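You operate a simulated robot arm through the tools that you are given. There is no shell and no other tool.

The job below is to be done with a simulated robot arm. You get a single attempt, and the scene is never put back.

Task
Put things in order on the front of the fixture table. At the end: the red plug from the front of the fixture table stands where the green filter disc stood; the green filter disc from the front of the fixture table stands where the orange wrench stood; the orange wrench is on the silver anchor plate; the blue stop pin from the front of the fixture table stands where the red plug stood; whatever was shut is shut again. Leave all else as you found it, and nothing knocked over.

Only the result counts: the job must be done as asked and must still hold three seconds after the hand-in. Knocking over, shifting, dropping, spilling or breaking anything else fails it.

Robot
A 7-joint arm with a two-finger gripper, fixed in place. Base frame: the origin is on the floor under the middle of its stand, x ahead of it, y to its left, z up; the work surface is at about z = 90. Lengths are in cm, angles in rad, forces in N, time in s.
With the tool pointing down near the work surface it reaches from about 34 to 72 cm from the base axis. Its first joint turns from -1.152 to 1.152 rad. Payload 2.45 kg.
The tool frame sits at the grasp point between the pads (the TCP): z along the fingers, y along the line on which they close. The tips reach 2.6 cm beyond it. The gripper opens to 9.6 cm; its body begins 6.9 cm behind the TCP.
Orientation is that of the tool frame in the base frame, as a unit quaternion [x, y, z, w]. With the fingers straight down and closing along the base's y, the tool's x points along the base's -x, its y along +y and its z along -z.

Tools
- The arm moves only by the tool move_arm. Its argument "moves" is a list of rows, each an object (a shift or turn left out is 0, a gripper value left out holds the last) with "xyz": the shift along the tool's x, y, z in cm, a list of three; "delta_rot": the turn, a rotation vector about the tool's x, y, z in rad, a list of three; "grip": the finger opening in cm, from 0 to 9.6. In form: [{"xyz": [x, y, z], "delta_rot": [wx, wy, wz], "grip": grip}, ...]. A call has 1 to 20 rows; each row is the pose to reach, as a shift and turn from the pose commanded when the call began, along the tool's axes at that moment. A row lasts 0.2 s, in which the tool goes at most 5 cm and 0.15 rad; a call with a longer step from one row to the next is refused whole, and so is a gripper value outside its range. A pose out of reach is approached as far as the arm can. The call stops where the force on the tool passes 40 N (or 10 N more than at its start, if that is more) or the arm is blocked; 0.2 s more then pass. Each finger travels about 5 cm/s and halts on what it meets, pressing with about 33 N; the grip force reading is that of the motor and also rises with nothing between the fingers. The clock runs only during rows and for 0.2 s after the last one: add rows that repeat a pose to give the fingers time. It gives the time, the measured TCP pose, the force on the tool (base axes), the opening and the grip force at its end, in the units of the frame above (readings bear some noise), with the torque about the TCP (base axes, N m) and any sound that the robot's microphone picked up.
- Cameras (640 x 400 px; columns grow to the right, rows downward): "scene" is fixed at [17.78, -41.02, 141.03]; the picture's right is [0.58, -0.81, 0.00], its down [-0.57, -0.41, -0.72] and it looks along [0.58, 0.42, -0.70] (base axes); focal length 214 px, centre (320, 200). "wrist" rides on the gripper at [8.2, 0.3, -9.8] in the tool frame; the picture's right is [-0.04, 1.00, 0.00], its down [-0.73, -0.03, -0.68] and it looks along [-0.68, -0.03, 0.73] (tool axes); focal length 256 px, centre (320, 200). There is no depth. A picture from a camera that has moved, and an enlarged one, comes with that camera's place and axes in the base frame and with its lens.
- camera(camera): a new picture of that camera. It takes no simulated time.
- zoom(camera, box): a new picture of the part [left, top, right, bottom] of that camera's present view, enlarged. It takes no simulated time.
- job_done(): hands the job in; it is judged then, once.

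Places have to be worked out from the pictures, the camera data and where the tool is seen. Open the gripper and draw the arm clear of the work before you hand the job in, unless the task says otherwise.

The tools are called after "Call:" as a command line: name --argument value ..., lists and objects as JSON in quotes. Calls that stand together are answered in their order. move_arm: Moves the arm, as the interface text tells. Its arguments: {"type":"object","properties":{"moves":{"type":"array"}},"required":["moves"]} The other tools are called the same way: camera (camera) takes a picture; zoom (camera, box) takes an enlarged picture of a part of a camera's view; job_done () hands the job in.

At the start:

```text
time_s: 0.0
position: [36.19, -0.84, 125.16]
ee_rot: [0.0, 1.0, 0.0, -0.001]
contact_force: [-0.2, 0.3, -0.3]
ft_torque: [0.0, -0.02, 0.01]
finger_gap: 9.6
finger_force: 0.1
```

scene: 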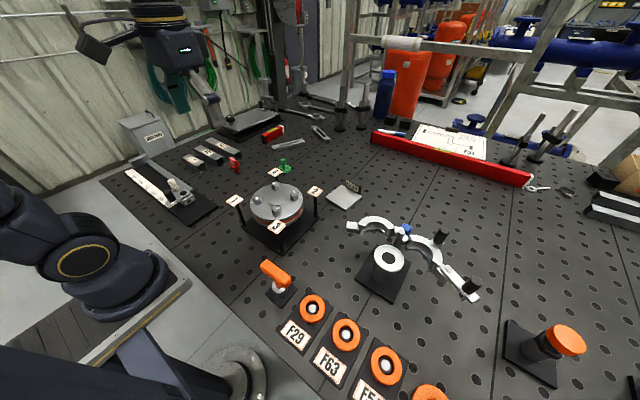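
wrist: 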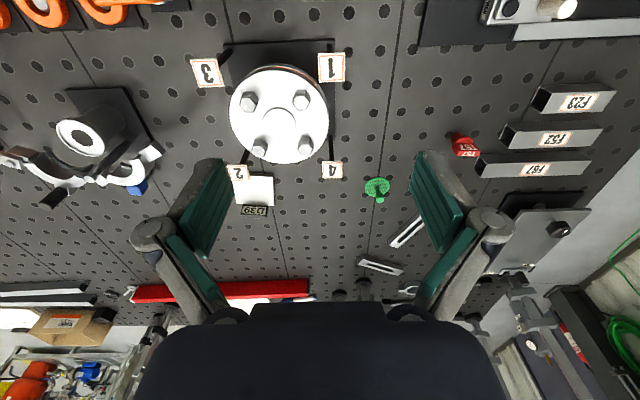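

I start by looking closely at the scene, to find the red plug, green filter disc, orange wrench, blue stop pin and silver anchor plate.

Call:
zoom --camera "scene" --box '[220, 120, 420, 245]'

Call:
zoom --camera "scene" --box '[100, 100, 300, 225]'

Call:
zoom --camera "scene" --box '[230, 240, 480, 400]'

Call:
zoom --camera "scene" --box '[340, 200, 640, 400]'

Call:
zoom --camera "scene" --box '[340, 60, 640, 240]'

Call:
zoom --camera "wrist" --box '[0, 0, 320, 200]'

Call:
zoom --camera "wrist" --box '[320, 0, 640, 200]'

Call:
zoom --camera "wrist" --box '[180, 140, 480, 320]'

```text
3.20 times, centred on (320, 182) of scene
camera zoom: at [17.78, -41.02, 141.03], right [0.58, -0.81, 0.0], down [-0.57, -0.41, -0.72], along [0.58, 0.42, -0.7], focal length 686 px, centre (320, 256)
```

zoom: 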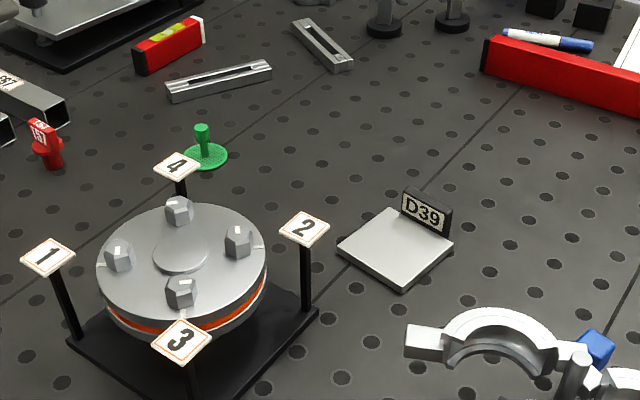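

```text
3.20 times, centred on (200, 162) of scene
camera zoom: at [17.78, -41.02, 141.03], right [0.58, -0.81, 0.0], down [-0.57, -0.41, -0.72], along [0.58, 0.42, -0.7], focal length 686 px, centre (704, 320)
```

zoom: 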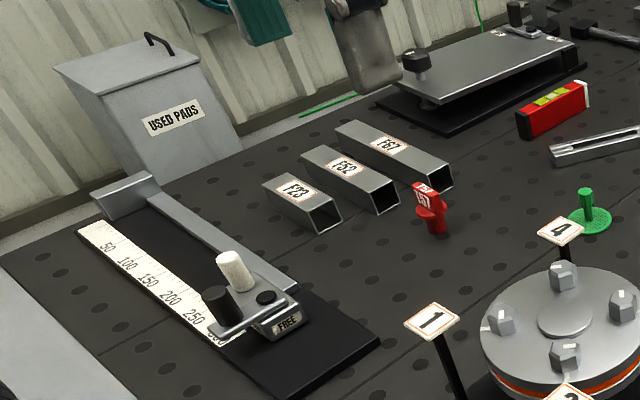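

```text
2.50 times, centred on (355, 320) of scene
camera zoom: at [17.78, -41.02, 141.03], right [0.58, -0.81, 0.0], down [-0.57, -0.41, -0.72], along [0.58, 0.42, -0.7], focal length 536 px, centre (232, -100)
```

zoom: 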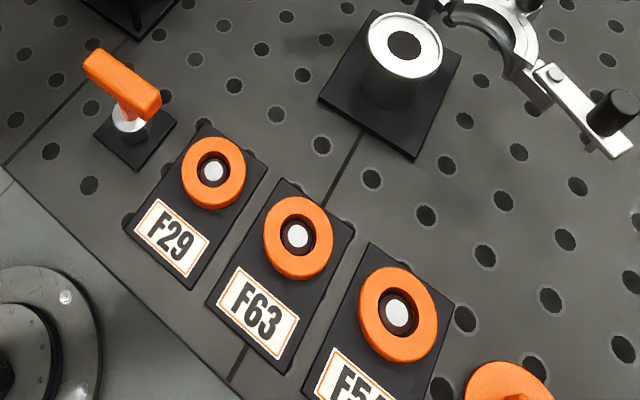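

```text
2.00 times, centred on (490, 300) of scene
camera zoom: at [17.78, -41.02, 141.03], right [0.58, -0.81, 0.0], down [-0.57, -0.41, -0.72], along [0.58, 0.42, -0.7], focal length 429 px, centre (-20, 0)
```

zoom: 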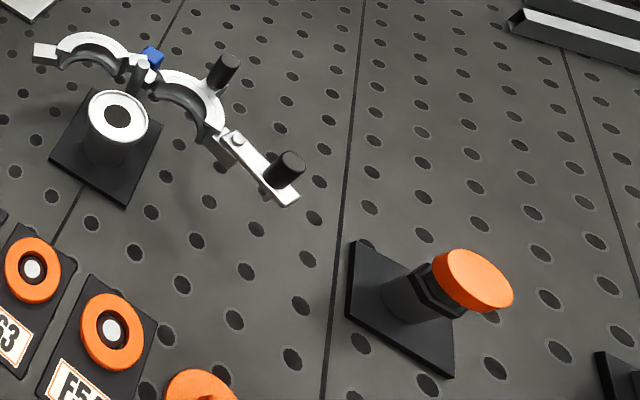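

```text
2.13 times, centred on (490, 150) of scene
camera zoom: at [17.78, -41.02, 141.03], right [0.58, -0.81, 0.0], down [-0.57, -0.41, -0.72], along [0.58, 0.42, -0.7], focal length 458 px, centre (-43, 307)
```

zoom: 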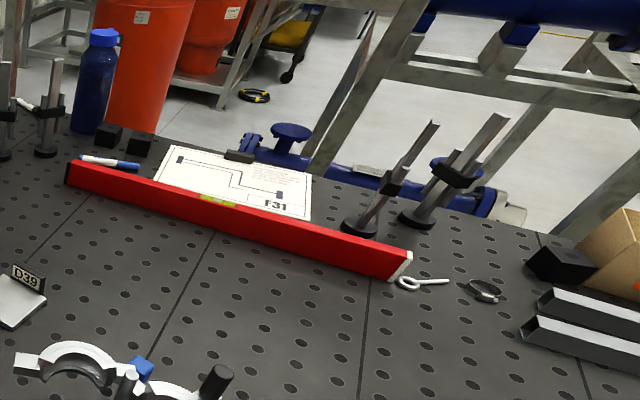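

```text
2.00 times, centred on (160, 100) of wrist
camera zoom: at [28.17, -0.53, 134.92], right [0.04, 1.0, 0.0], down [0.73, -0.03, 0.68], along [0.68, -0.03, -0.73], focal length 512 px, centre (640, 400)
```

zoom: 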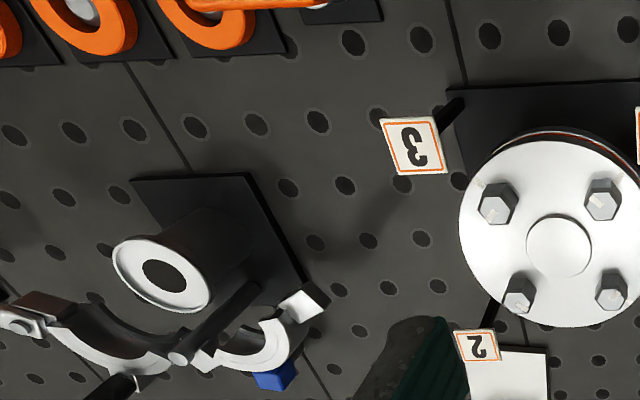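

```text
2.00 times, centred on (480, 100) of wrist
camera zoom: at [28.17, -0.53, 134.92], right [0.04, 1.0, 0.0], down [0.73, -0.03, 0.68], along [0.68, -0.03, -0.73], focal length 512 px, centre (0, 400)
```

zoom: 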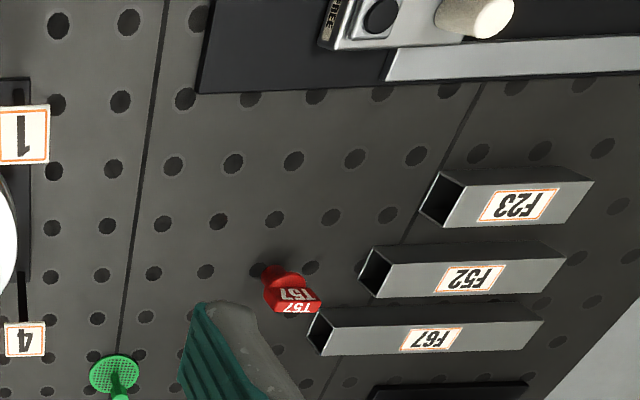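

```text
2.13 times, centred on (330, 230) of wrist
camera zoom: at [28.17, -0.53, 134.92], right [0.04, 1.0, 0.0], down [0.73, -0.03, 0.68], along [0.68, -0.03, -0.73], focal length 546 px, centre (299, 136)
```

zoom: 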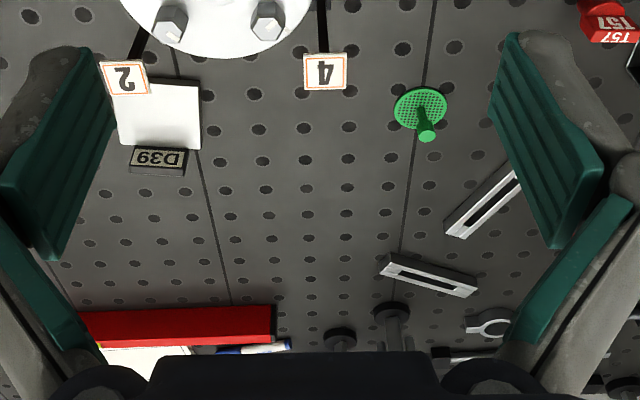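

The plug (T57), the disc and the anchor plate D39 are visible. I look closer at the blue item by the clamp, the orange T-handle and other orange items.

Call:
zoom --camera "scene" --box '[340, 200, 500, 310]'

Call:
zoom --camera "scene" --box '[240, 240, 340, 320]'

Call:
zoom --camera "scene" --box '[200, 80, 360, 180]'

Call:
zoom --camera "scene" --box '[300, 320, 460, 400]'

Call:
zoom --camera "scene" --box '[480, 280, 640, 400]'

Call:
zoom --camera "scene" --box '[500, 80, 640, 230]'

Call:
zoom --camera "wrist" --box '[0, 0, 200, 60]'

Call:
zoom --camera "wrist" --box '[0, 80, 180, 220]'

Call:
zoom --camera "wrist" --box '[440, 160, 640, 400]'

```text
3.64 times, centred on (420, 255) of scene
camera zoom: at [17.78, -41.02, 141.03], right [0.58, -0.81, 0.0], down [-0.57, -0.41, -0.72], along [0.58, 0.42, -0.7], focal length 780 px, centre (-44, 0)
```

zoom: 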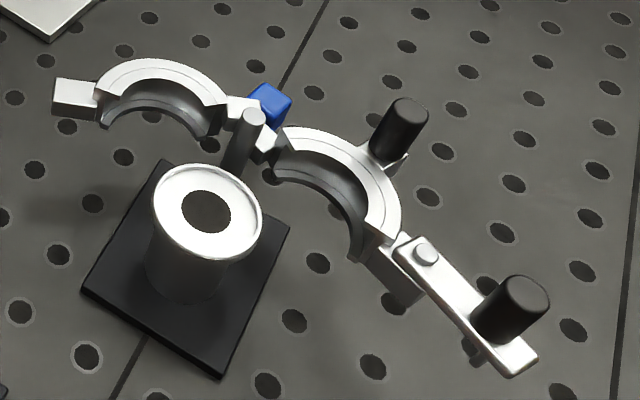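

```text
5.00 times, centred on (290, 280) of scene
camera zoom: at [17.78, -41.02, 141.03], right [0.58, -0.81, 0.0], down [-0.57, -0.41, -0.72], along [0.58, 0.42, -0.7], focal length 1072 px, centre (470, -200)
```

zoom: 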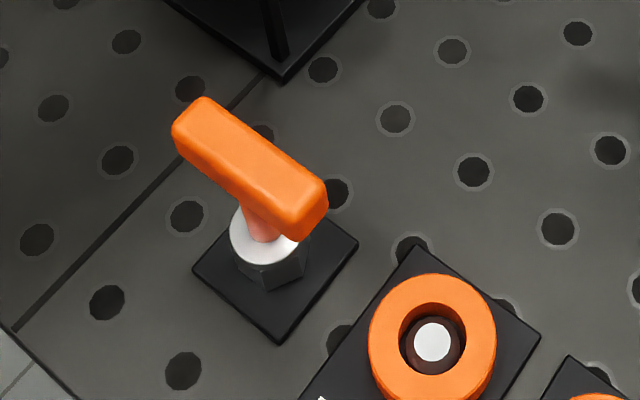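

```text
4.00 times, centred on (280, 130) of scene
camera zoom: at [17.78, -41.02, 141.03], right [0.58, -0.81, 0.0], down [-0.57, -0.41, -0.72], along [0.58, 0.42, -0.7], focal length 858 px, centre (480, 480)
```

zoom: 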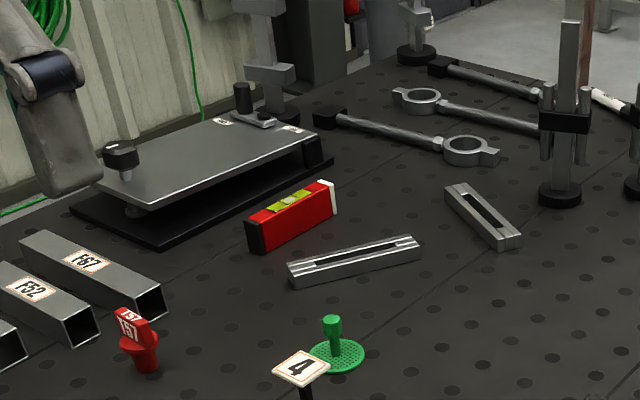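

```text
4.00 times, centred on (380, 360) of scene
camera zoom: at [17.78, -41.02, 141.03], right [0.58, -0.81, 0.0], down [-0.57, -0.41, -0.72], along [0.58, 0.42, -0.7], focal length 858 px, centre (80, -440)
```

zoom: 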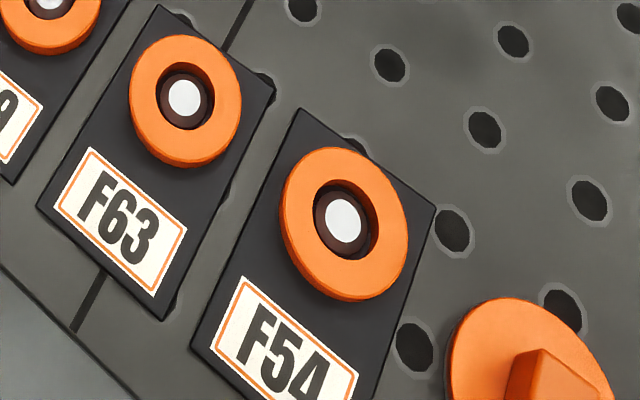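

```text
3.33 times, centred on (560, 340) of scene
camera zoom: at [17.78, -41.02, 141.03], right [0.58, -0.81, 0.0], down [-0.57, -0.41, -0.72], along [0.58, 0.42, -0.7], focal length 715 px, centre (-480, -267)
```

zoom: 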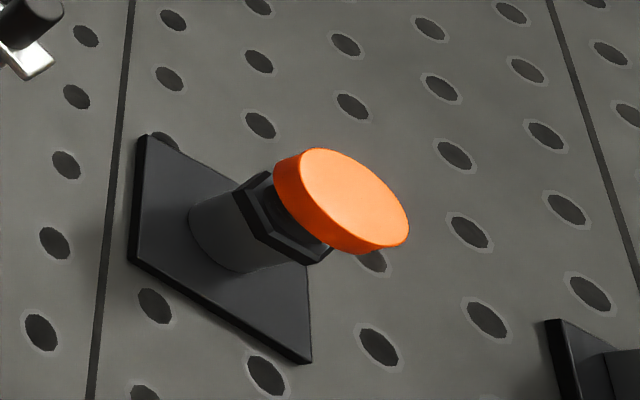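

```text
2.67 times, centred on (570, 155) of scene
camera zoom: at [17.78, -41.02, 141.03], right [0.58, -0.81, 0.0], down [-0.57, -0.41, -0.72], along [0.58, 0.42, -0.7], focal length 572 px, centre (-347, 320)
```

zoom: 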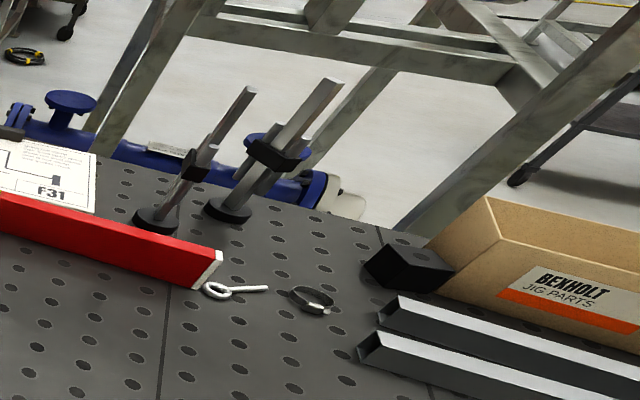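

```text
3.20 times, centred on (100, 30) of wrist
camera zoom: at [28.17, -0.53, 134.92], right [0.04, 1.0, 0.0], down [0.73, -0.03, 0.68], along [0.68, -0.03, -0.73], focal length 819 px, centre (1024, 744)
```

zoom: 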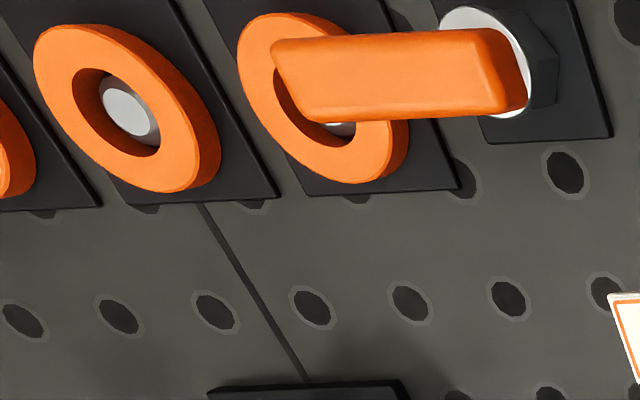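

```text
2.86 times, centred on (90, 150) of wrist
camera zoom: at [28.17, -0.53, 134.92], right [0.04, 1.0, 0.0], down [0.73, -0.03, 0.68], along [0.68, -0.03, -0.73], focal length 731 px, centre (977, 343)
```

zoom: 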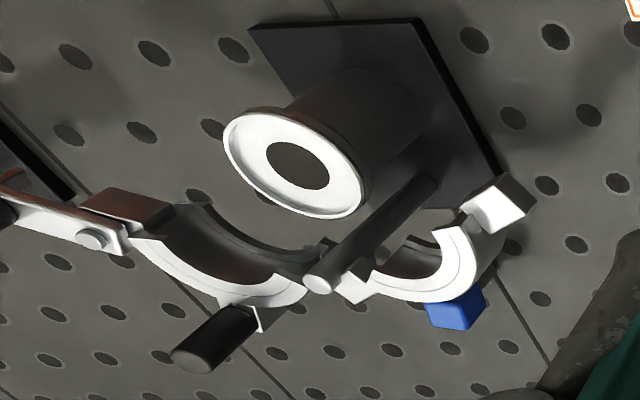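

```text
1.67 times, centred on (540, 280) of wrist
camera zoom: at [28.17, -0.53, 134.92], right [0.04, 1.0, 0.0], down [0.73, -0.03, 0.68], along [0.68, -0.03, -0.73], focal length 427 px, centre (-47, 67)
```

zoom: 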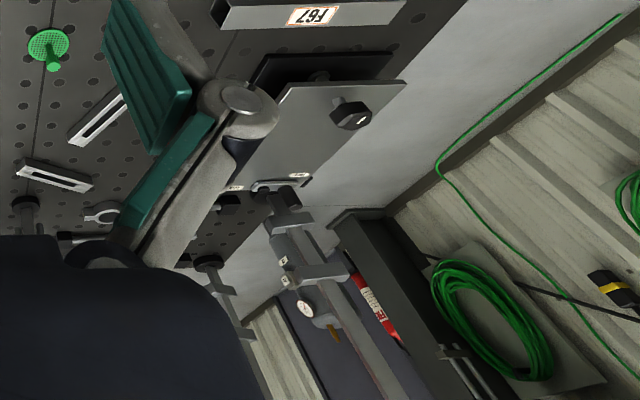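

The wrench itself isn't obvious yet (the orange T-handle, rings and knobs look like fixtures). I turn the wrist camera left, in place up high, to look at the left part of the table.

Call:
move_arm --moves '[{"delta_rot": [0, 0, -0.15]}, {"delta_rot": [0, 0, -0.3]}, {"delta_rot": [0, 0, -0.45]}, {"delta_rot": [0, 0, -0.6]}, {"delta_rot": [0, 0, -0.75]}, {"delta_rot": [0, 0, -0.9]}, {"delta_rot": [0, 0, -0.9]}]'

Call:
camera --camera "wrist"

Call:
zoom --camera "wrist" --box '[160, 0, 480, 200]'

```text
time_s: 1.6
position: [36.33, -0.88, 125.13]
ee_rot: [-0.436, 0.9, -0.001, 0.0]
contact_force: [0.1, -0.1, -0.2]
ft_torque: [0.02, 0.05, 0.01]
finger_gap: 9.6
finger_force: 0.0
```

```text
taken
camera wrist: at [31.0, -7.1, 134.93], right [-0.76, 0.65, 0.0], down [0.48, 0.56, 0.68], along [0.44, 0.52, -0.73], focal length 256 px, centre (320, 200)
```

wrist: 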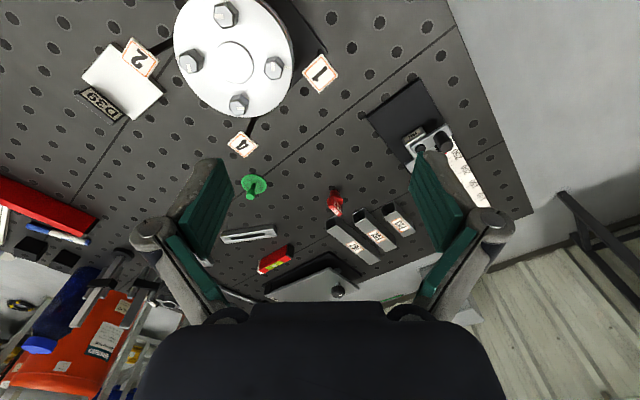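

```text
2.00 times, centred on (320, 100) of wrist
camera zoom: at [31.0, -7.1, 134.93], right [-0.76, 0.65, 0.0], down [0.48, 0.56, 0.68], along [0.44, 0.52, -0.73], focal length 512 px, centre (320, 400)
```

zoom: 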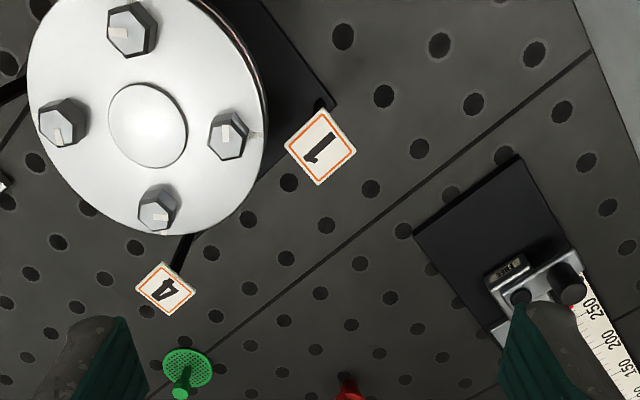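

Left side shows the ruler slide, tubes and press plate, but no wrench. Next I turn right to look at the clamp and the blue item.

Call:
move_arm --moves '[{"delta_rot": [0, 0, 0.15]}, {"delta_rot": [0, 0, 0.3]}, {"delta_rot": [0, 0, 0.45]}, {"delta_rot": [0, 0, 0.6]}, {"delta_rot": [0, 0, 0.75]}, {"delta_rot": [0, 0, 0.9]}, {"delta_rot": [0, 0, 1.05]}, {"delta_rot": [0, 0, 1.2]}, {"delta_rot": [0, 0, 1.35]}, {"delta_rot": [0, 0, 1.5]}, {"delta_rot": [0, 0, 1.65]}, {"delta_rot": [0, 0, 1.65]}]'

Call:
camera --camera "wrist"

Call:
zoom --camera "wrist" --box '[160, 0, 480, 200]'

Call:
zoom --camera "wrist" --box '[0, 0, 240, 200]'

```text
time_s: 4.2
position: [36.38, -0.7, 125.01]
ee_rot: [0.367, 0.93, -0.001, 0.0]
contact_force: [0.2, -0.3, 0.2]
ft_torque: [-0.01, -0.01, 0.02]
finger_gap: 9.58
finger_force: 0.0
```

```text
taken
camera wrist: at [30.6, 5.02, 134.92], right [0.71, 0.7, 0.0], down [0.52, -0.52, 0.68], along [0.48, -0.48, -0.73], focal length 256 px, centre (320, 200)
```

wrist: 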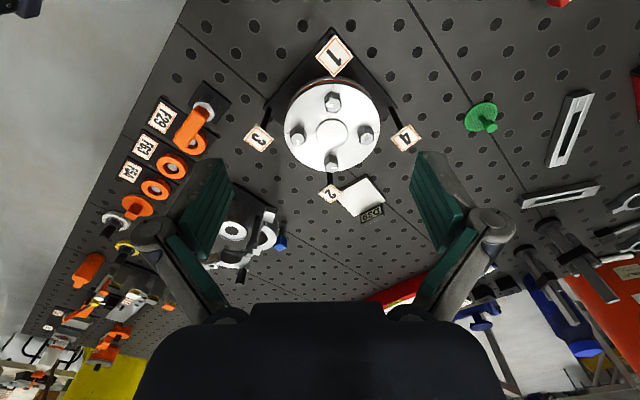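

```text
2.00 times, centred on (320, 100) of wrist
camera zoom: at [30.6, 5.02, 134.92], right [0.71, 0.7, 0.0], down [0.52, -0.52, 0.68], along [0.48, -0.48, -0.73], focal length 512 px, centre (320, 400)
```

zoom: 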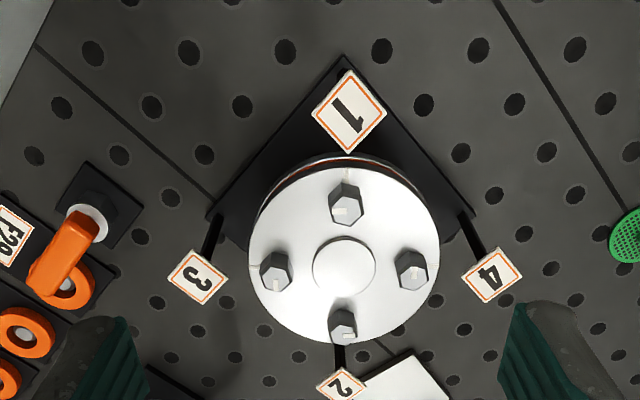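

```text
2.00 times, centred on (120, 100) of wrist
camera zoom: at [30.6, 5.02, 134.92], right [0.71, 0.7, 0.0], down [0.52, -0.52, 0.68], along [0.48, -0.48, -0.73], focal length 512 px, centre (720, 400)
```

zoom: 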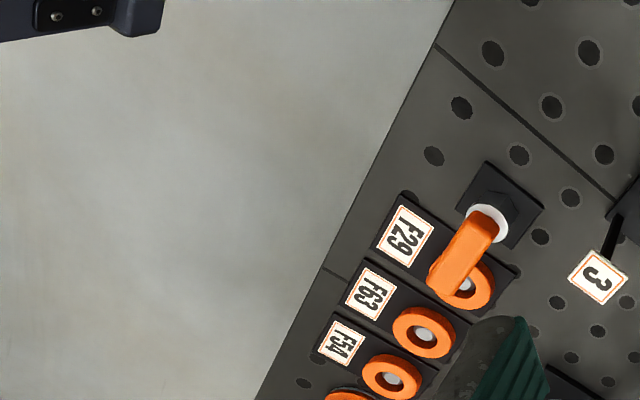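

There are more items further along the table to the right; I zoom in on them.

Call:
zoom --camera "wrist" --box '[20, 180, 220, 380]'

Call:
zoom --camera "wrist" --box '[190, 180, 320, 300]'

Call:
zoom --camera "wrist" --box '[300, 160, 420, 300]'

Call:
zoom --camera "wrist" --box '[440, 60, 640, 300]'

```text
2.00 times, centred on (120, 280) of wrist
camera zoom: at [30.6, 5.02, 134.92], right [0.71, 0.7, 0.0], down [0.52, -0.52, 0.68], along [0.48, -0.48, -0.73], focal length 512 px, centre (720, 40)
```

zoom: 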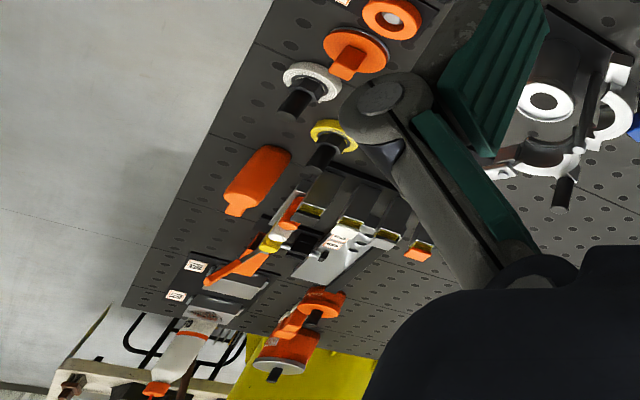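

```text
3.33 times, centred on (255, 240) of wrist
camera zoom: at [30.6, 5.02, 134.92], right [0.71, 0.7, 0.0], down [0.52, -0.52, 0.68], along [0.48, -0.48, -0.73], focal length 853 px, centre (537, 67)
```

zoom: 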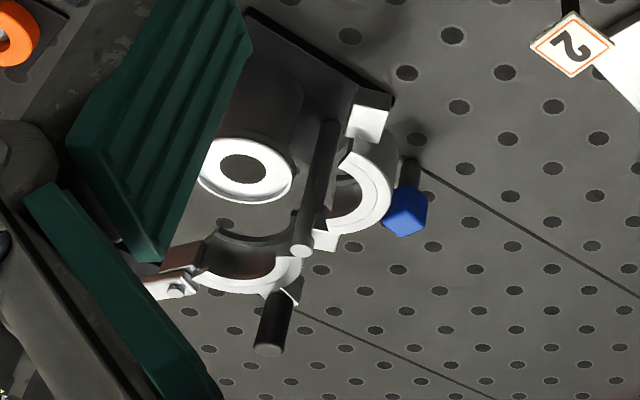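

```text
2.86 times, centred on (360, 230) of wrist
camera zoom: at [30.6, 5.02, 134.92], right [0.71, 0.7, 0.0], down [0.52, -0.52, 0.68], along [0.48, -0.48, -0.73], focal length 731 px, centre (206, 114)
```

zoom: 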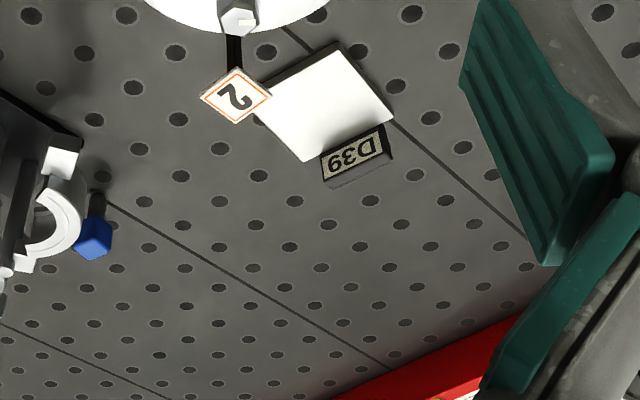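

```text
1.67 times, centred on (540, 180) of wrist
camera zoom: at [30.6, 5.02, 134.92], right [0.71, 0.7, 0.0], down [0.52, -0.52, 0.68], along [0.48, -0.48, -0.73], focal length 427 px, centre (-47, 233)
```

zoom: 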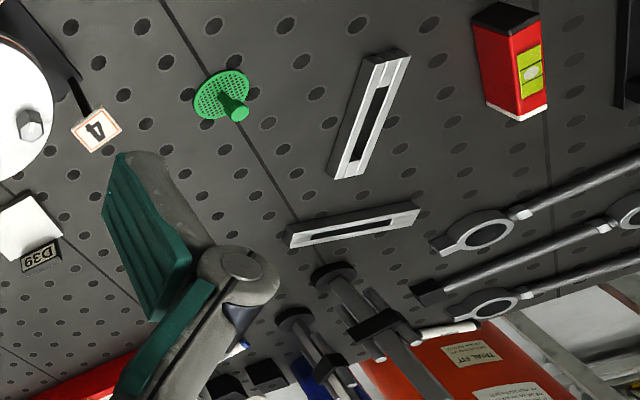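

The blue pin (square blue head on a dark shank) stands by the clamp at about (60, -39). I now look at the USED PADS box and the press plate, which might be shut containers holding the wrench.

Call:
zoom --camera "scene" --box '[100, 90, 200, 170]'

Call:
zoom --camera "scene" --box '[200, 85, 300, 150]'

Call:
zoom --camera "scene" --box '[120, 150, 230, 230]'

Call:
camera --camera "scene"

```text
5.00 times, centred on (150, 130) of scene
camera zoom: at [17.78, -41.02, 141.03], right [0.58, -0.81, 0.0], down [-0.57, -0.41, -0.72], along [0.58, 0.42, -0.7], focal length 1072 px, centre (1170, 550)
```

zoom: 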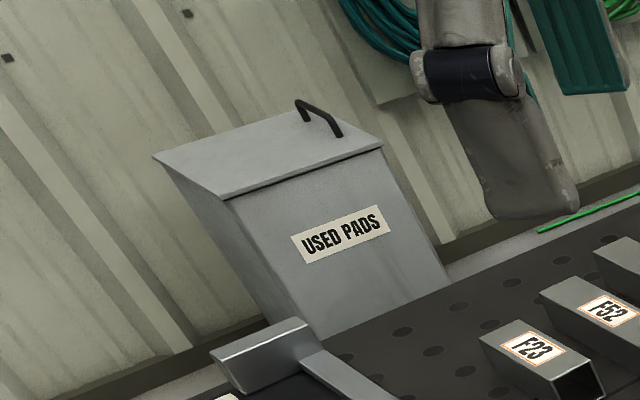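

```text
6.15 times, centred on (250, 118) of scene
camera zoom: at [17.78, -41.02, 141.03], right [0.58, -0.81, 0.0], down [-0.57, -0.41, -0.72], along [0.58, 0.42, -0.7], focal length 1320 px, centre (751, 708)
```

zoom: 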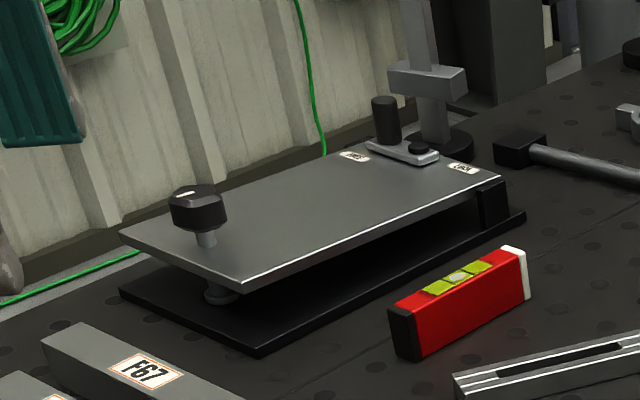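

```text
5.00 times, centred on (175, 190) of scene
camera zoom: at [17.78, -41.02, 141.03], right [0.58, -0.81, 0.0], down [-0.57, -0.41, -0.72], along [0.58, 0.42, -0.7], focal length 1072 px, centre (1045, 250)
```

zoom: 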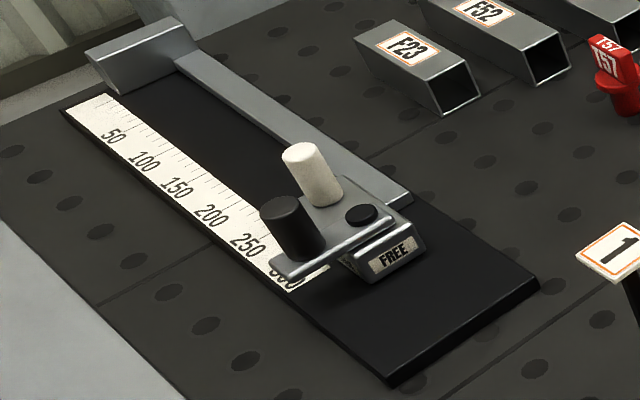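

```text
taken
```

scene: 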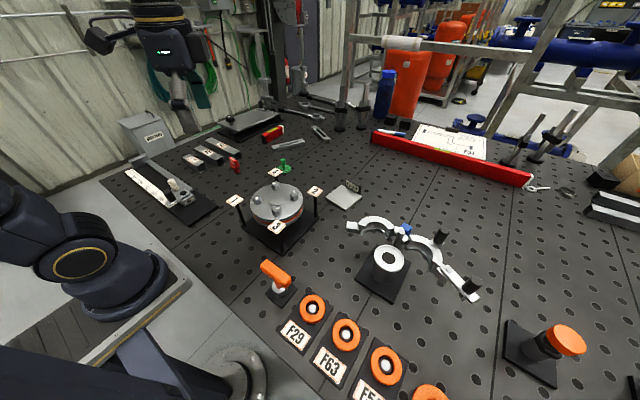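

The USED PADS bin stands off the table, and no wrench is visible yet. I use edge zooms to see beyond the frame edges, and closer views of the plate fixture, pipe stub and T-handle.

Call:
zoom --camera "scene" --box '[0, 390, 640, 400]'

Call:
zoom --camera "scene" --box '[630, 0, 640, 400]'

Call:
zoom --camera "wrist" --box '[0, 0, 10, 400]'

Call:
zoom --camera "wrist" --box '[0, 0, 640, 10]'

Call:
zoom --camera "scene" --box '[255, 95, 295, 120]'

Call:
zoom --camera "scene" --box '[360, 235, 420, 300]'

```text
1.00 times, centred on (320, 395) of scene (not enlarged: the box is as wide or as high as the picture)
camera zoom: at [17.78, -41.02, 141.03], right [0.58, -0.81, 0.0], down [-0.57, -0.41, -0.72], along [0.58, 0.42, -0.7], focal length 214 px, centre (320, 5)
```

zoom: 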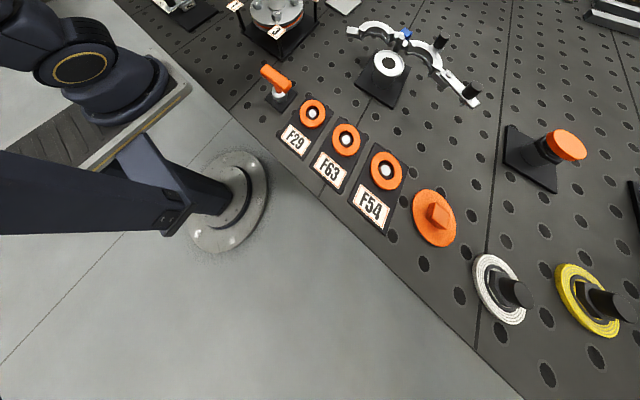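

```text
1.00 times, centred on (635, 200) of scene (not enlarged: the box is as wide or as high as the picture)
camera zoom: at [17.78, -41.02, 141.03], right [0.58, -0.81, 0.0], down [-0.57, -0.41, -0.72], along [0.58, 0.42, -0.7], focal length 214 px, centre (5, 200)
```

zoom: 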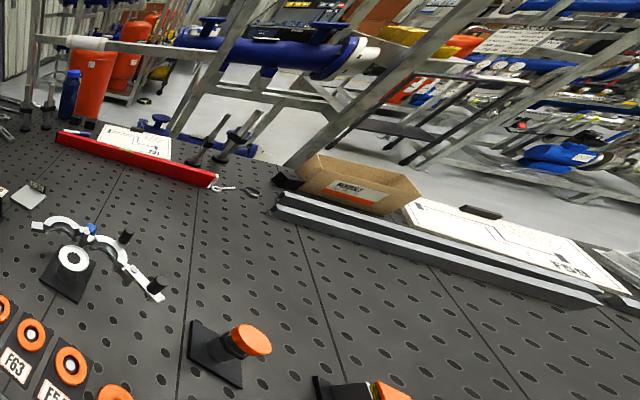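

```text
1.00 times, centred on (5, 200) of wrist (not enlarged: the box is as wide or as high as the picture)
camera zoom: at [30.6, 5.02, 134.92], right [0.71, 0.7, 0.0], down [0.52, -0.52, 0.68], along [0.48, -0.48, -0.73], focal length 256 px, centre (635, 200)
```

zoom: 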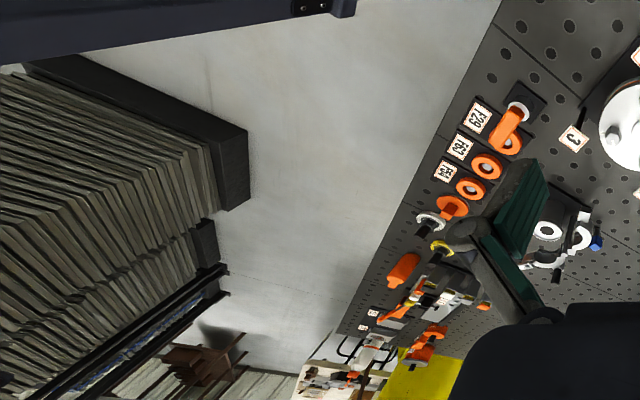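

```text
1.00 times, centred on (320, 5) of wrist (not enlarged: the box is as wide or as high as the picture)
camera zoom: at [30.6, 5.02, 134.92], right [0.71, 0.7, 0.0], down [0.52, -0.52, 0.68], along [0.48, -0.48, -0.73], focal length 256 px, centre (320, 395)
```

zoom: 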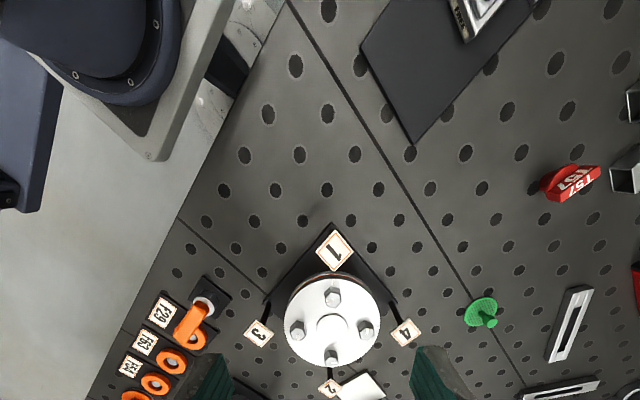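

```text
16.00 times, centred on (275, 108) of scene
camera zoom: at [17.78, -41.02, 141.03], right [0.58, -0.81, 0.0], down [-0.57, -0.41, -0.72], along [0.58, 0.42, -0.7], focal length 3432 px, centre (1040, 1680)
```

zoom: 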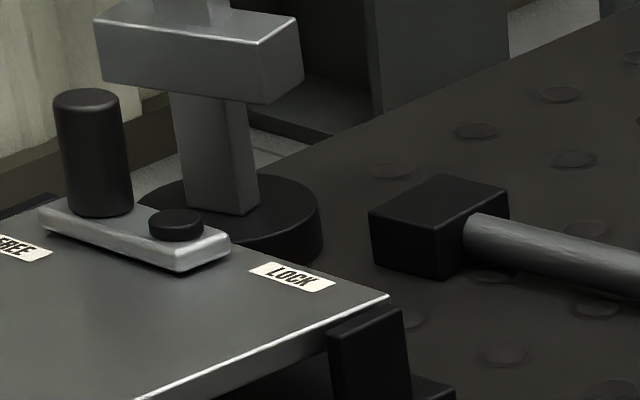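

```text
6.15 times, centred on (390, 268) of scene
camera zoom: at [17.78, -41.02, 141.03], right [0.58, -0.81, 0.0], down [-0.57, -0.41, -0.72], along [0.58, 0.42, -0.7], focal length 1320 px, centre (-111, -215)
```

zoom: 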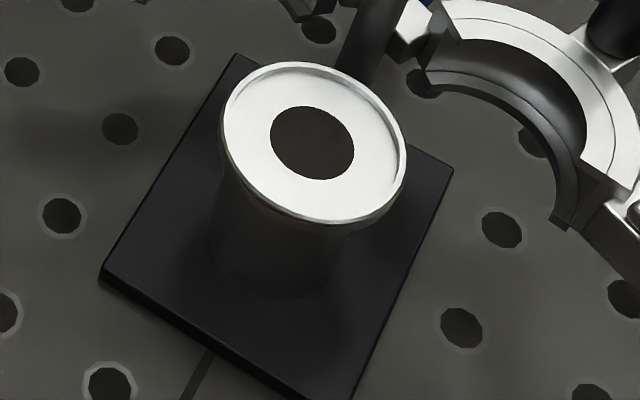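

The only orange things in reach are the T-handle, the ring buttons and knobs. I turn further right and go closer to inspect the T-handle region from the side.

Call:
move_arm --moves '[{"delta_rot": [0, 0, 0.15]}, {"delta_rot": [0, 0, 0.3]}, {"delta_rot": [0, 0, 0.45]}, {"delta_rot": [0, 0, 0.6]}, {"delta_rot": [0, 0, 0.75]}, {"delta_rot": [0, 0, 0.82]}, {"delta_rot": [0, 0, 0.82]}]'

Call:
camera --camera "wrist"

Call:
zoom --camera "wrist" --box '[200, 40, 440, 190]'

Call:
zoom --camera "wrist" --box '[0, 0, 640, 10]'

```text
time_s: 5.8
position: [36.31, -0.85, 125.11]
ee_rot: [0.708, 0.707, 0.0, 0.0]
contact_force: [-0.2, -0.8, -0.1]
ft_torque: [-0.02, -0.03, -0.03]
finger_gap: 9.6
finger_force: 0.0
```

```text
taken
camera wrist: at [36.68, 7.31, 134.88], right [1.0, -0.04, 0.0], down [-0.03, -0.73, 0.68], along [-0.03, -0.68, -0.73], focal length 256 px, centre (320, 200)
```

wrist: 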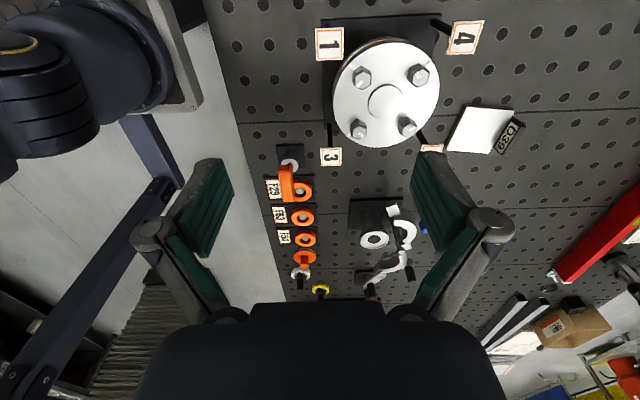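

```text
2.67 times, centred on (320, 115) of wrist
camera zoom: at [36.68, 7.31, 134.88], right [1.0, -0.04, 0.0], down [-0.03, -0.73, 0.68], along [-0.03, -0.68, -0.73], focal length 683 px, centre (320, 427)
```

zoom: 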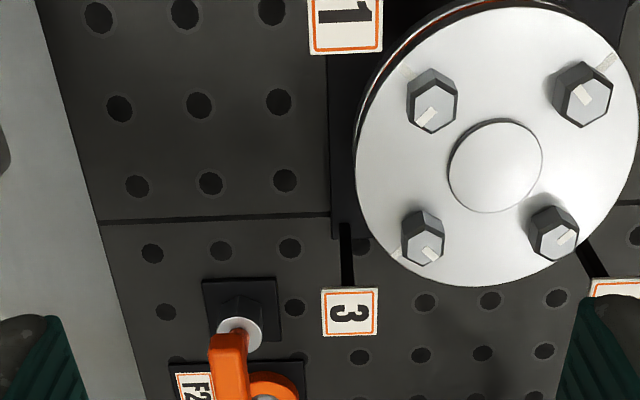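

```text
1.00 times, centred on (320, 5) of wrist (not enlarged: the box is as wide or as high as the picture)
camera zoom: at [36.68, 7.31, 134.88], right [1.0, -0.04, 0.0], down [-0.03, -0.73, 0.68], along [-0.03, -0.68, -0.73], focal length 256 px, centre (320, 395)
```

zoom: 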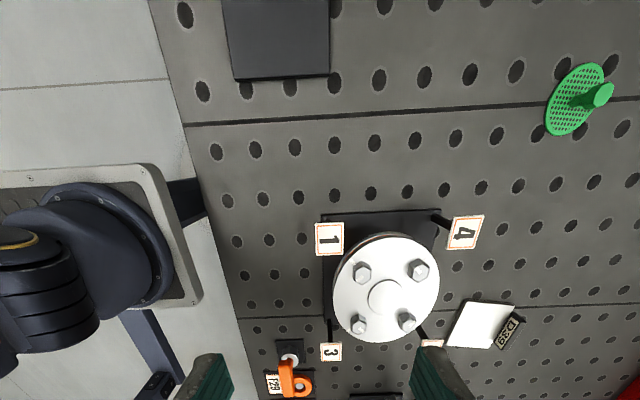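

I lower the camera toward the T-handle for a side view, staying well above the flange tags.

Call:
move_arm --moves '[{"xyz": [-2, -0.7, 3.5]}, {"xyz": [-4, -1.4, 7]}, {"xyz": [-6, -2.1, 10.5]}, {"xyz": [-8, -2.8, 14]}, {"xyz": [-9.15, -3.3, 17]}, {"xyz": [-9.15, -3.3, 17]}]'

Call:
camera --camera "wrist"

Call:
zoom --camera "wrist" --box '[200, 100, 440, 250]'

Call:
camera --camera "scene"

```text
time_s: 7.2
position: [33.24, -9.85, 107.84]
ee_rot: [0.707, 0.707, 0.0, 0.0]
contact_force: [0.9, 0.4, -0.9]
ft_torque: [0.0, 0.03, 0.0]
finger_gap: 9.63
finger_force: 0.1
```

```text
taken
camera wrist: at [33.56, -1.8, 117.82], right [1.0, -0.04, 0.0], down [-0.03, -0.73, 0.68], along [-0.03, -0.68, -0.73], focal length 256 px, centre (320, 200)
```

wrist: 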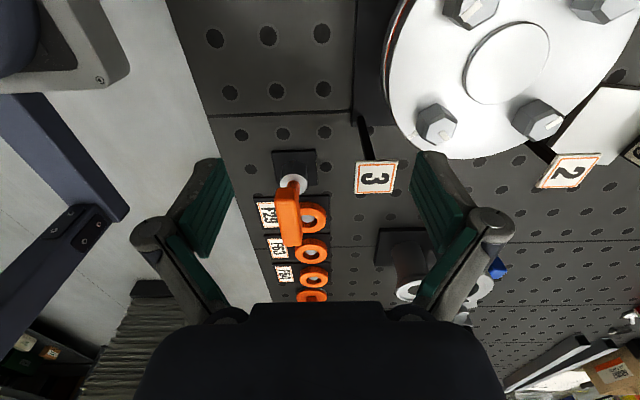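

```text
2.67 times, centred on (320, 175) of wrist
camera zoom: at [33.56, -1.8, 117.82], right [1.0, -0.04, 0.0], down [-0.03, -0.73, 0.68], along [-0.03, -0.68, -0.73], focal length 683 px, centre (320, 267)
```

zoom: 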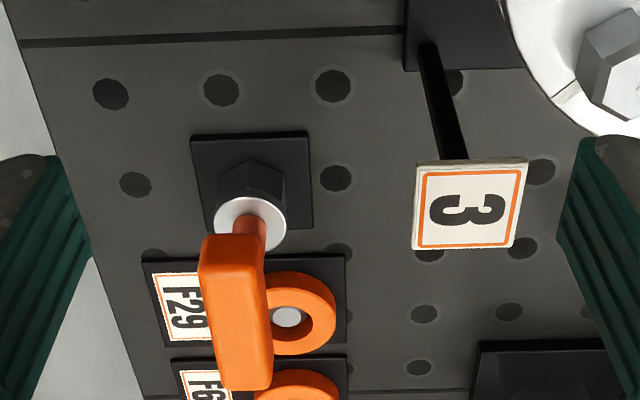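

```text
taken
```

scene: 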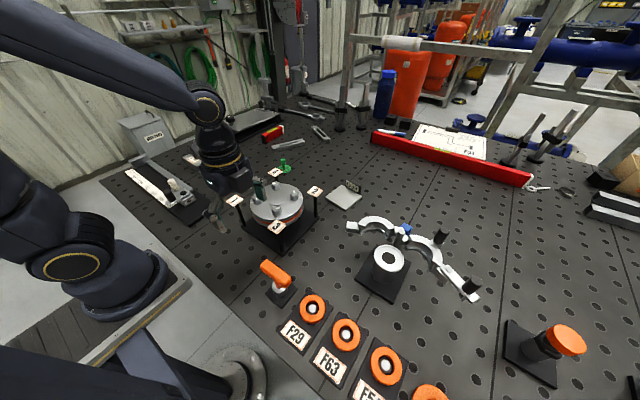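

The T-handle sits in a hex body with a silver collar on a base plate, which looks like a fixed rotary control. Before deciding, I want a view of the left side (bin, slide, plug), so I rise and swing the camera left.

Call:
move_arm --moves '[{"xyz": [0, 0, -3], "delta_rot": [0, 0, -0.15]}, {"xyz": [0, 0, -6], "delta_rot": [0, 0, -0.3]}, {"xyz": [0, 0, -9], "delta_rot": [0, 0, -0.45]}, {"xyz": [0, 0, -12], "delta_rot": [0, 0, -0.6]}, {"xyz": [2, 0.5, -12], "delta_rot": [0, 0, -0.75]}, {"xyz": [4, 1, -12], "delta_rot": [0, 0, -0.9]}, {"xyz": [6, 1.5, -12], "delta_rot": [0, 0, -1.05]}, {"xyz": [8, 2, -12], "delta_rot": [0, 0, -1.2]}, {"xyz": [10, 2.5, -12], "delta_rot": [0, 0, -1.35]}, {"xyz": [12, 3, -12], "delta_rot": [0, 0, -1.5]}, {"xyz": [14, 3.5, -12], "delta_rot": [0, 0, -1.65]}, {"xyz": [16, 4, -12], "delta_rot": [0, 0, -1.8]}, {"xyz": [18, 4.5, -12], "delta_rot": [0, 0, -1.95]}, {"xyz": [20, 5, -12], "delta_rot": [0, 0, -2.1]}, {"xyz": [22, 5.5, -12], "delta_rot": [0, 0, -2.25]}, {"xyz": [24, 6, -12], "delta_rot": [0, 0, -2.4]}, {"xyz": [25, 6.8, -12], "delta_rot": [0, 0, -2.55]}, {"xyz": [25, 6.8, -12], "delta_rot": [0, 0, -2.55]}]'

Call:
camera --camera "wrist"

Call:
zoom --camera "wrist" --box '[220, 80, 440, 220]'

Call:
zoom --camera "wrist" --box '[0, 0, 640, 10]'

Call:
zoom --camera "wrist" --box '[630, 0, 640, 400]'

```text
time_s: 11.0
position: [39.86, 15.27, 120.19]
ee_rot: [-0.47, 0.882, 0.0, 0.0]
contact_force: [0.1, -0.2, 0.5]
ft_torque: [-0.01, -0.02, -0.02]
finger_gap: 9.61
finger_force: 0.0
```

```text
taken
camera wrist: at [35.06, 8.49, 130.0], right [-0.81, 0.59, 0.0], down [0.43, 0.59, 0.68], along [0.4, 0.55, -0.73], focal length 256 px, centre (320, 200)
```

wrist: 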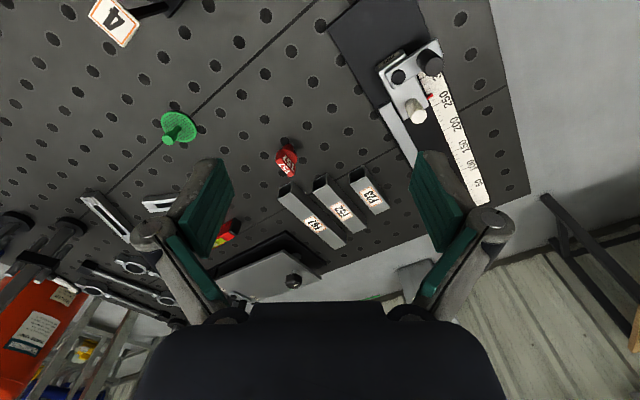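

```text
2.86 times, centred on (330, 150) of wrist
camera zoom: at [35.06, 8.49, 130.0], right [-0.81, 0.59, 0.0], down [0.43, 0.59, 0.68], along [0.4, 0.55, -0.73], focal length 731 px, centre (291, 343)
```

zoom: 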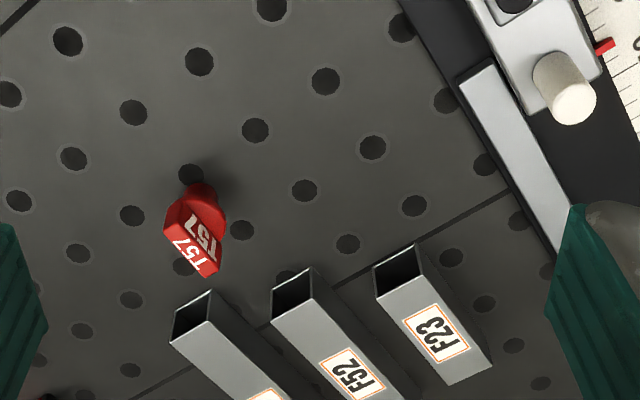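

```text
1.00 times, centred on (320, 5) of wrist (not enlarged: the box is as wide or as high as the picture)
camera zoom: at [35.06, 8.49, 130.0], right [-0.81, 0.59, 0.0], down [0.43, 0.59, 0.68], along [0.4, 0.55, -0.73], focal length 256 px, centre (320, 395)
```

zoom: 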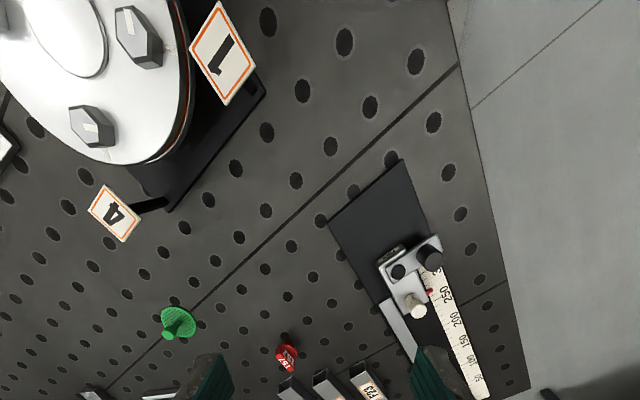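

```text
1.00 times, centred on (635, 200) of wrist (not enlarged: the box is as wide or as high as the picture)
camera zoom: at [35.06, 8.49, 130.0], right [-0.81, 0.59, 0.0], down [0.43, 0.59, 0.68], along [0.4, 0.55, -0.73], focal length 256 px, centre (5, 200)
```

zoom: 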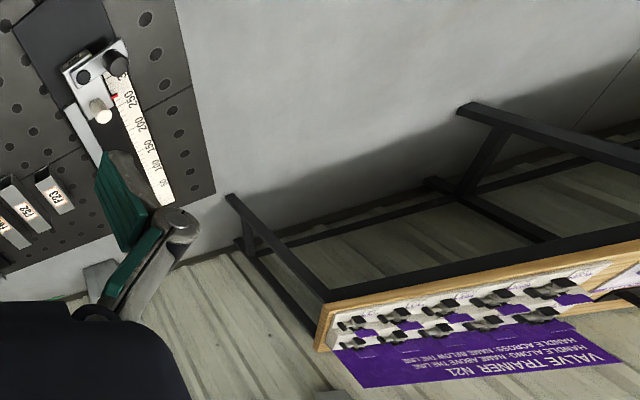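

Nothing hidden here on the left. I zoom in on the flange stack, slide carriage, ring items and tubes for anything shut.

Call:
zoom --camera "scene" --box '[235, 175, 325, 255]'

Call:
zoom --camera "scene" --box '[150, 160, 220, 225]'

Call:
zoom --camera "scene" --box '[260, 250, 310, 310]'

Call:
zoom --camera "scene" --box '[390, 210, 420, 250]'

Call:
zoom --camera "scene" --box '[180, 135, 300, 185]'

Call:
zoom --camera "scene" --box '[280, 290, 480, 400]'

```text
5.00 times, centred on (280, 215) of scene
camera zoom: at [17.78, -41.02, 141.03], right [0.58, -0.81, 0.0], down [-0.57, -0.41, -0.72], along [0.58, 0.42, -0.7], focal length 1072 px, centre (520, 125)
```

zoom: 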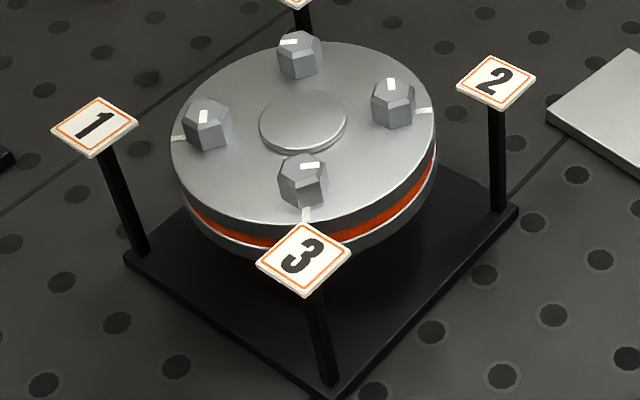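

```text
6.15 times, centred on (185, 192) of scene
camera zoom: at [17.78, -41.02, 141.03], right [0.58, -0.81, 0.0], down [-0.57, -0.41, -0.72], along [0.58, 0.42, -0.7], focal length 1320 px, centre (1151, 246)
```

zoom: 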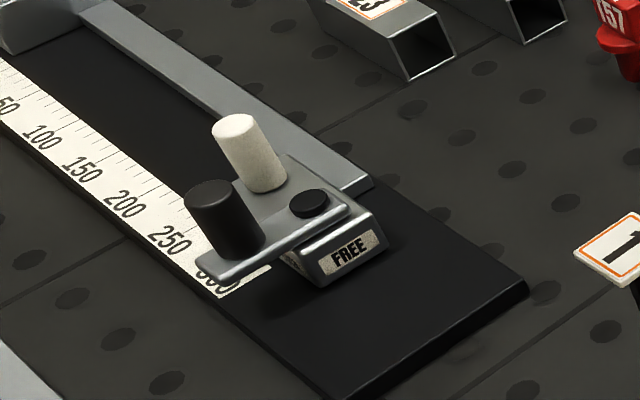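

```text
6.67 times, centred on (285, 280) of scene
camera zoom: at [17.78, -41.02, 141.03], right [0.58, -0.81, 0.0], down [-0.57, -0.41, -0.72], along [0.58, 0.42, -0.7], focal length 1430 px, centre (553, -333)
```

zoom: 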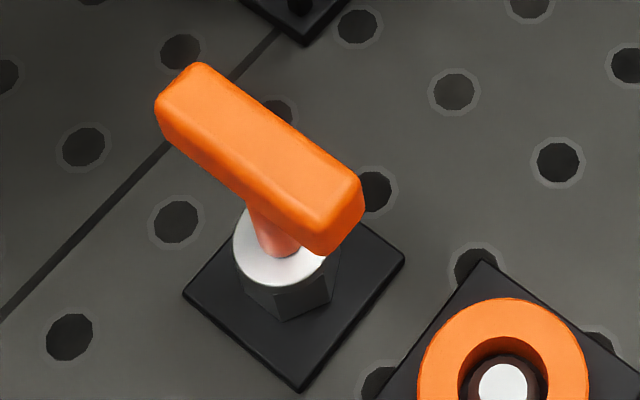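

```text
10.00 times, centred on (405, 230) of scene
camera zoom: at [17.78, -41.02, 141.03], right [0.58, -0.81, 0.0], down [-0.57, -0.41, -0.72], along [0.58, 0.42, -0.7], focal length 2145 px, centre (-530, -100)
```

zoom: 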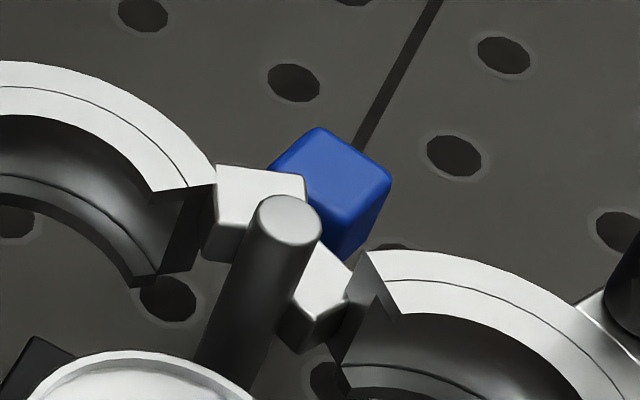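

```text
5.33 times, centred on (240, 160) of scene
camera zoom: at [17.78, -41.02, 141.03], right [0.58, -0.81, 0.0], down [-0.57, -0.41, -0.72], along [0.58, 0.42, -0.7], focal length 1144 px, centre (747, 413)
```

zoom: 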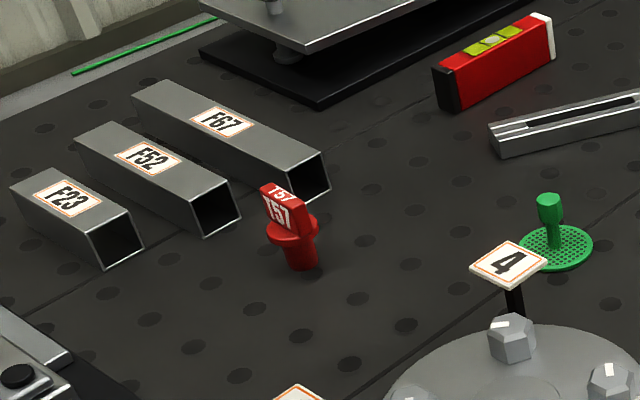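

```text
3.20 times, centred on (380, 345) of scene
camera zoom: at [17.78, -41.02, 141.03], right [0.58, -0.81, 0.0], down [-0.57, -0.41, -0.72], along [0.58, 0.42, -0.7], focal length 686 px, centre (128, -264)
```

zoom: 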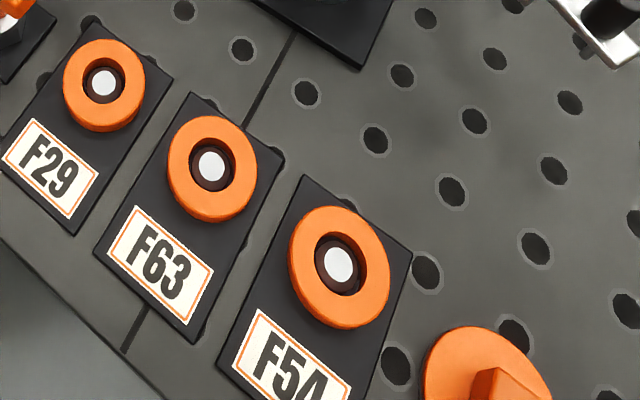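

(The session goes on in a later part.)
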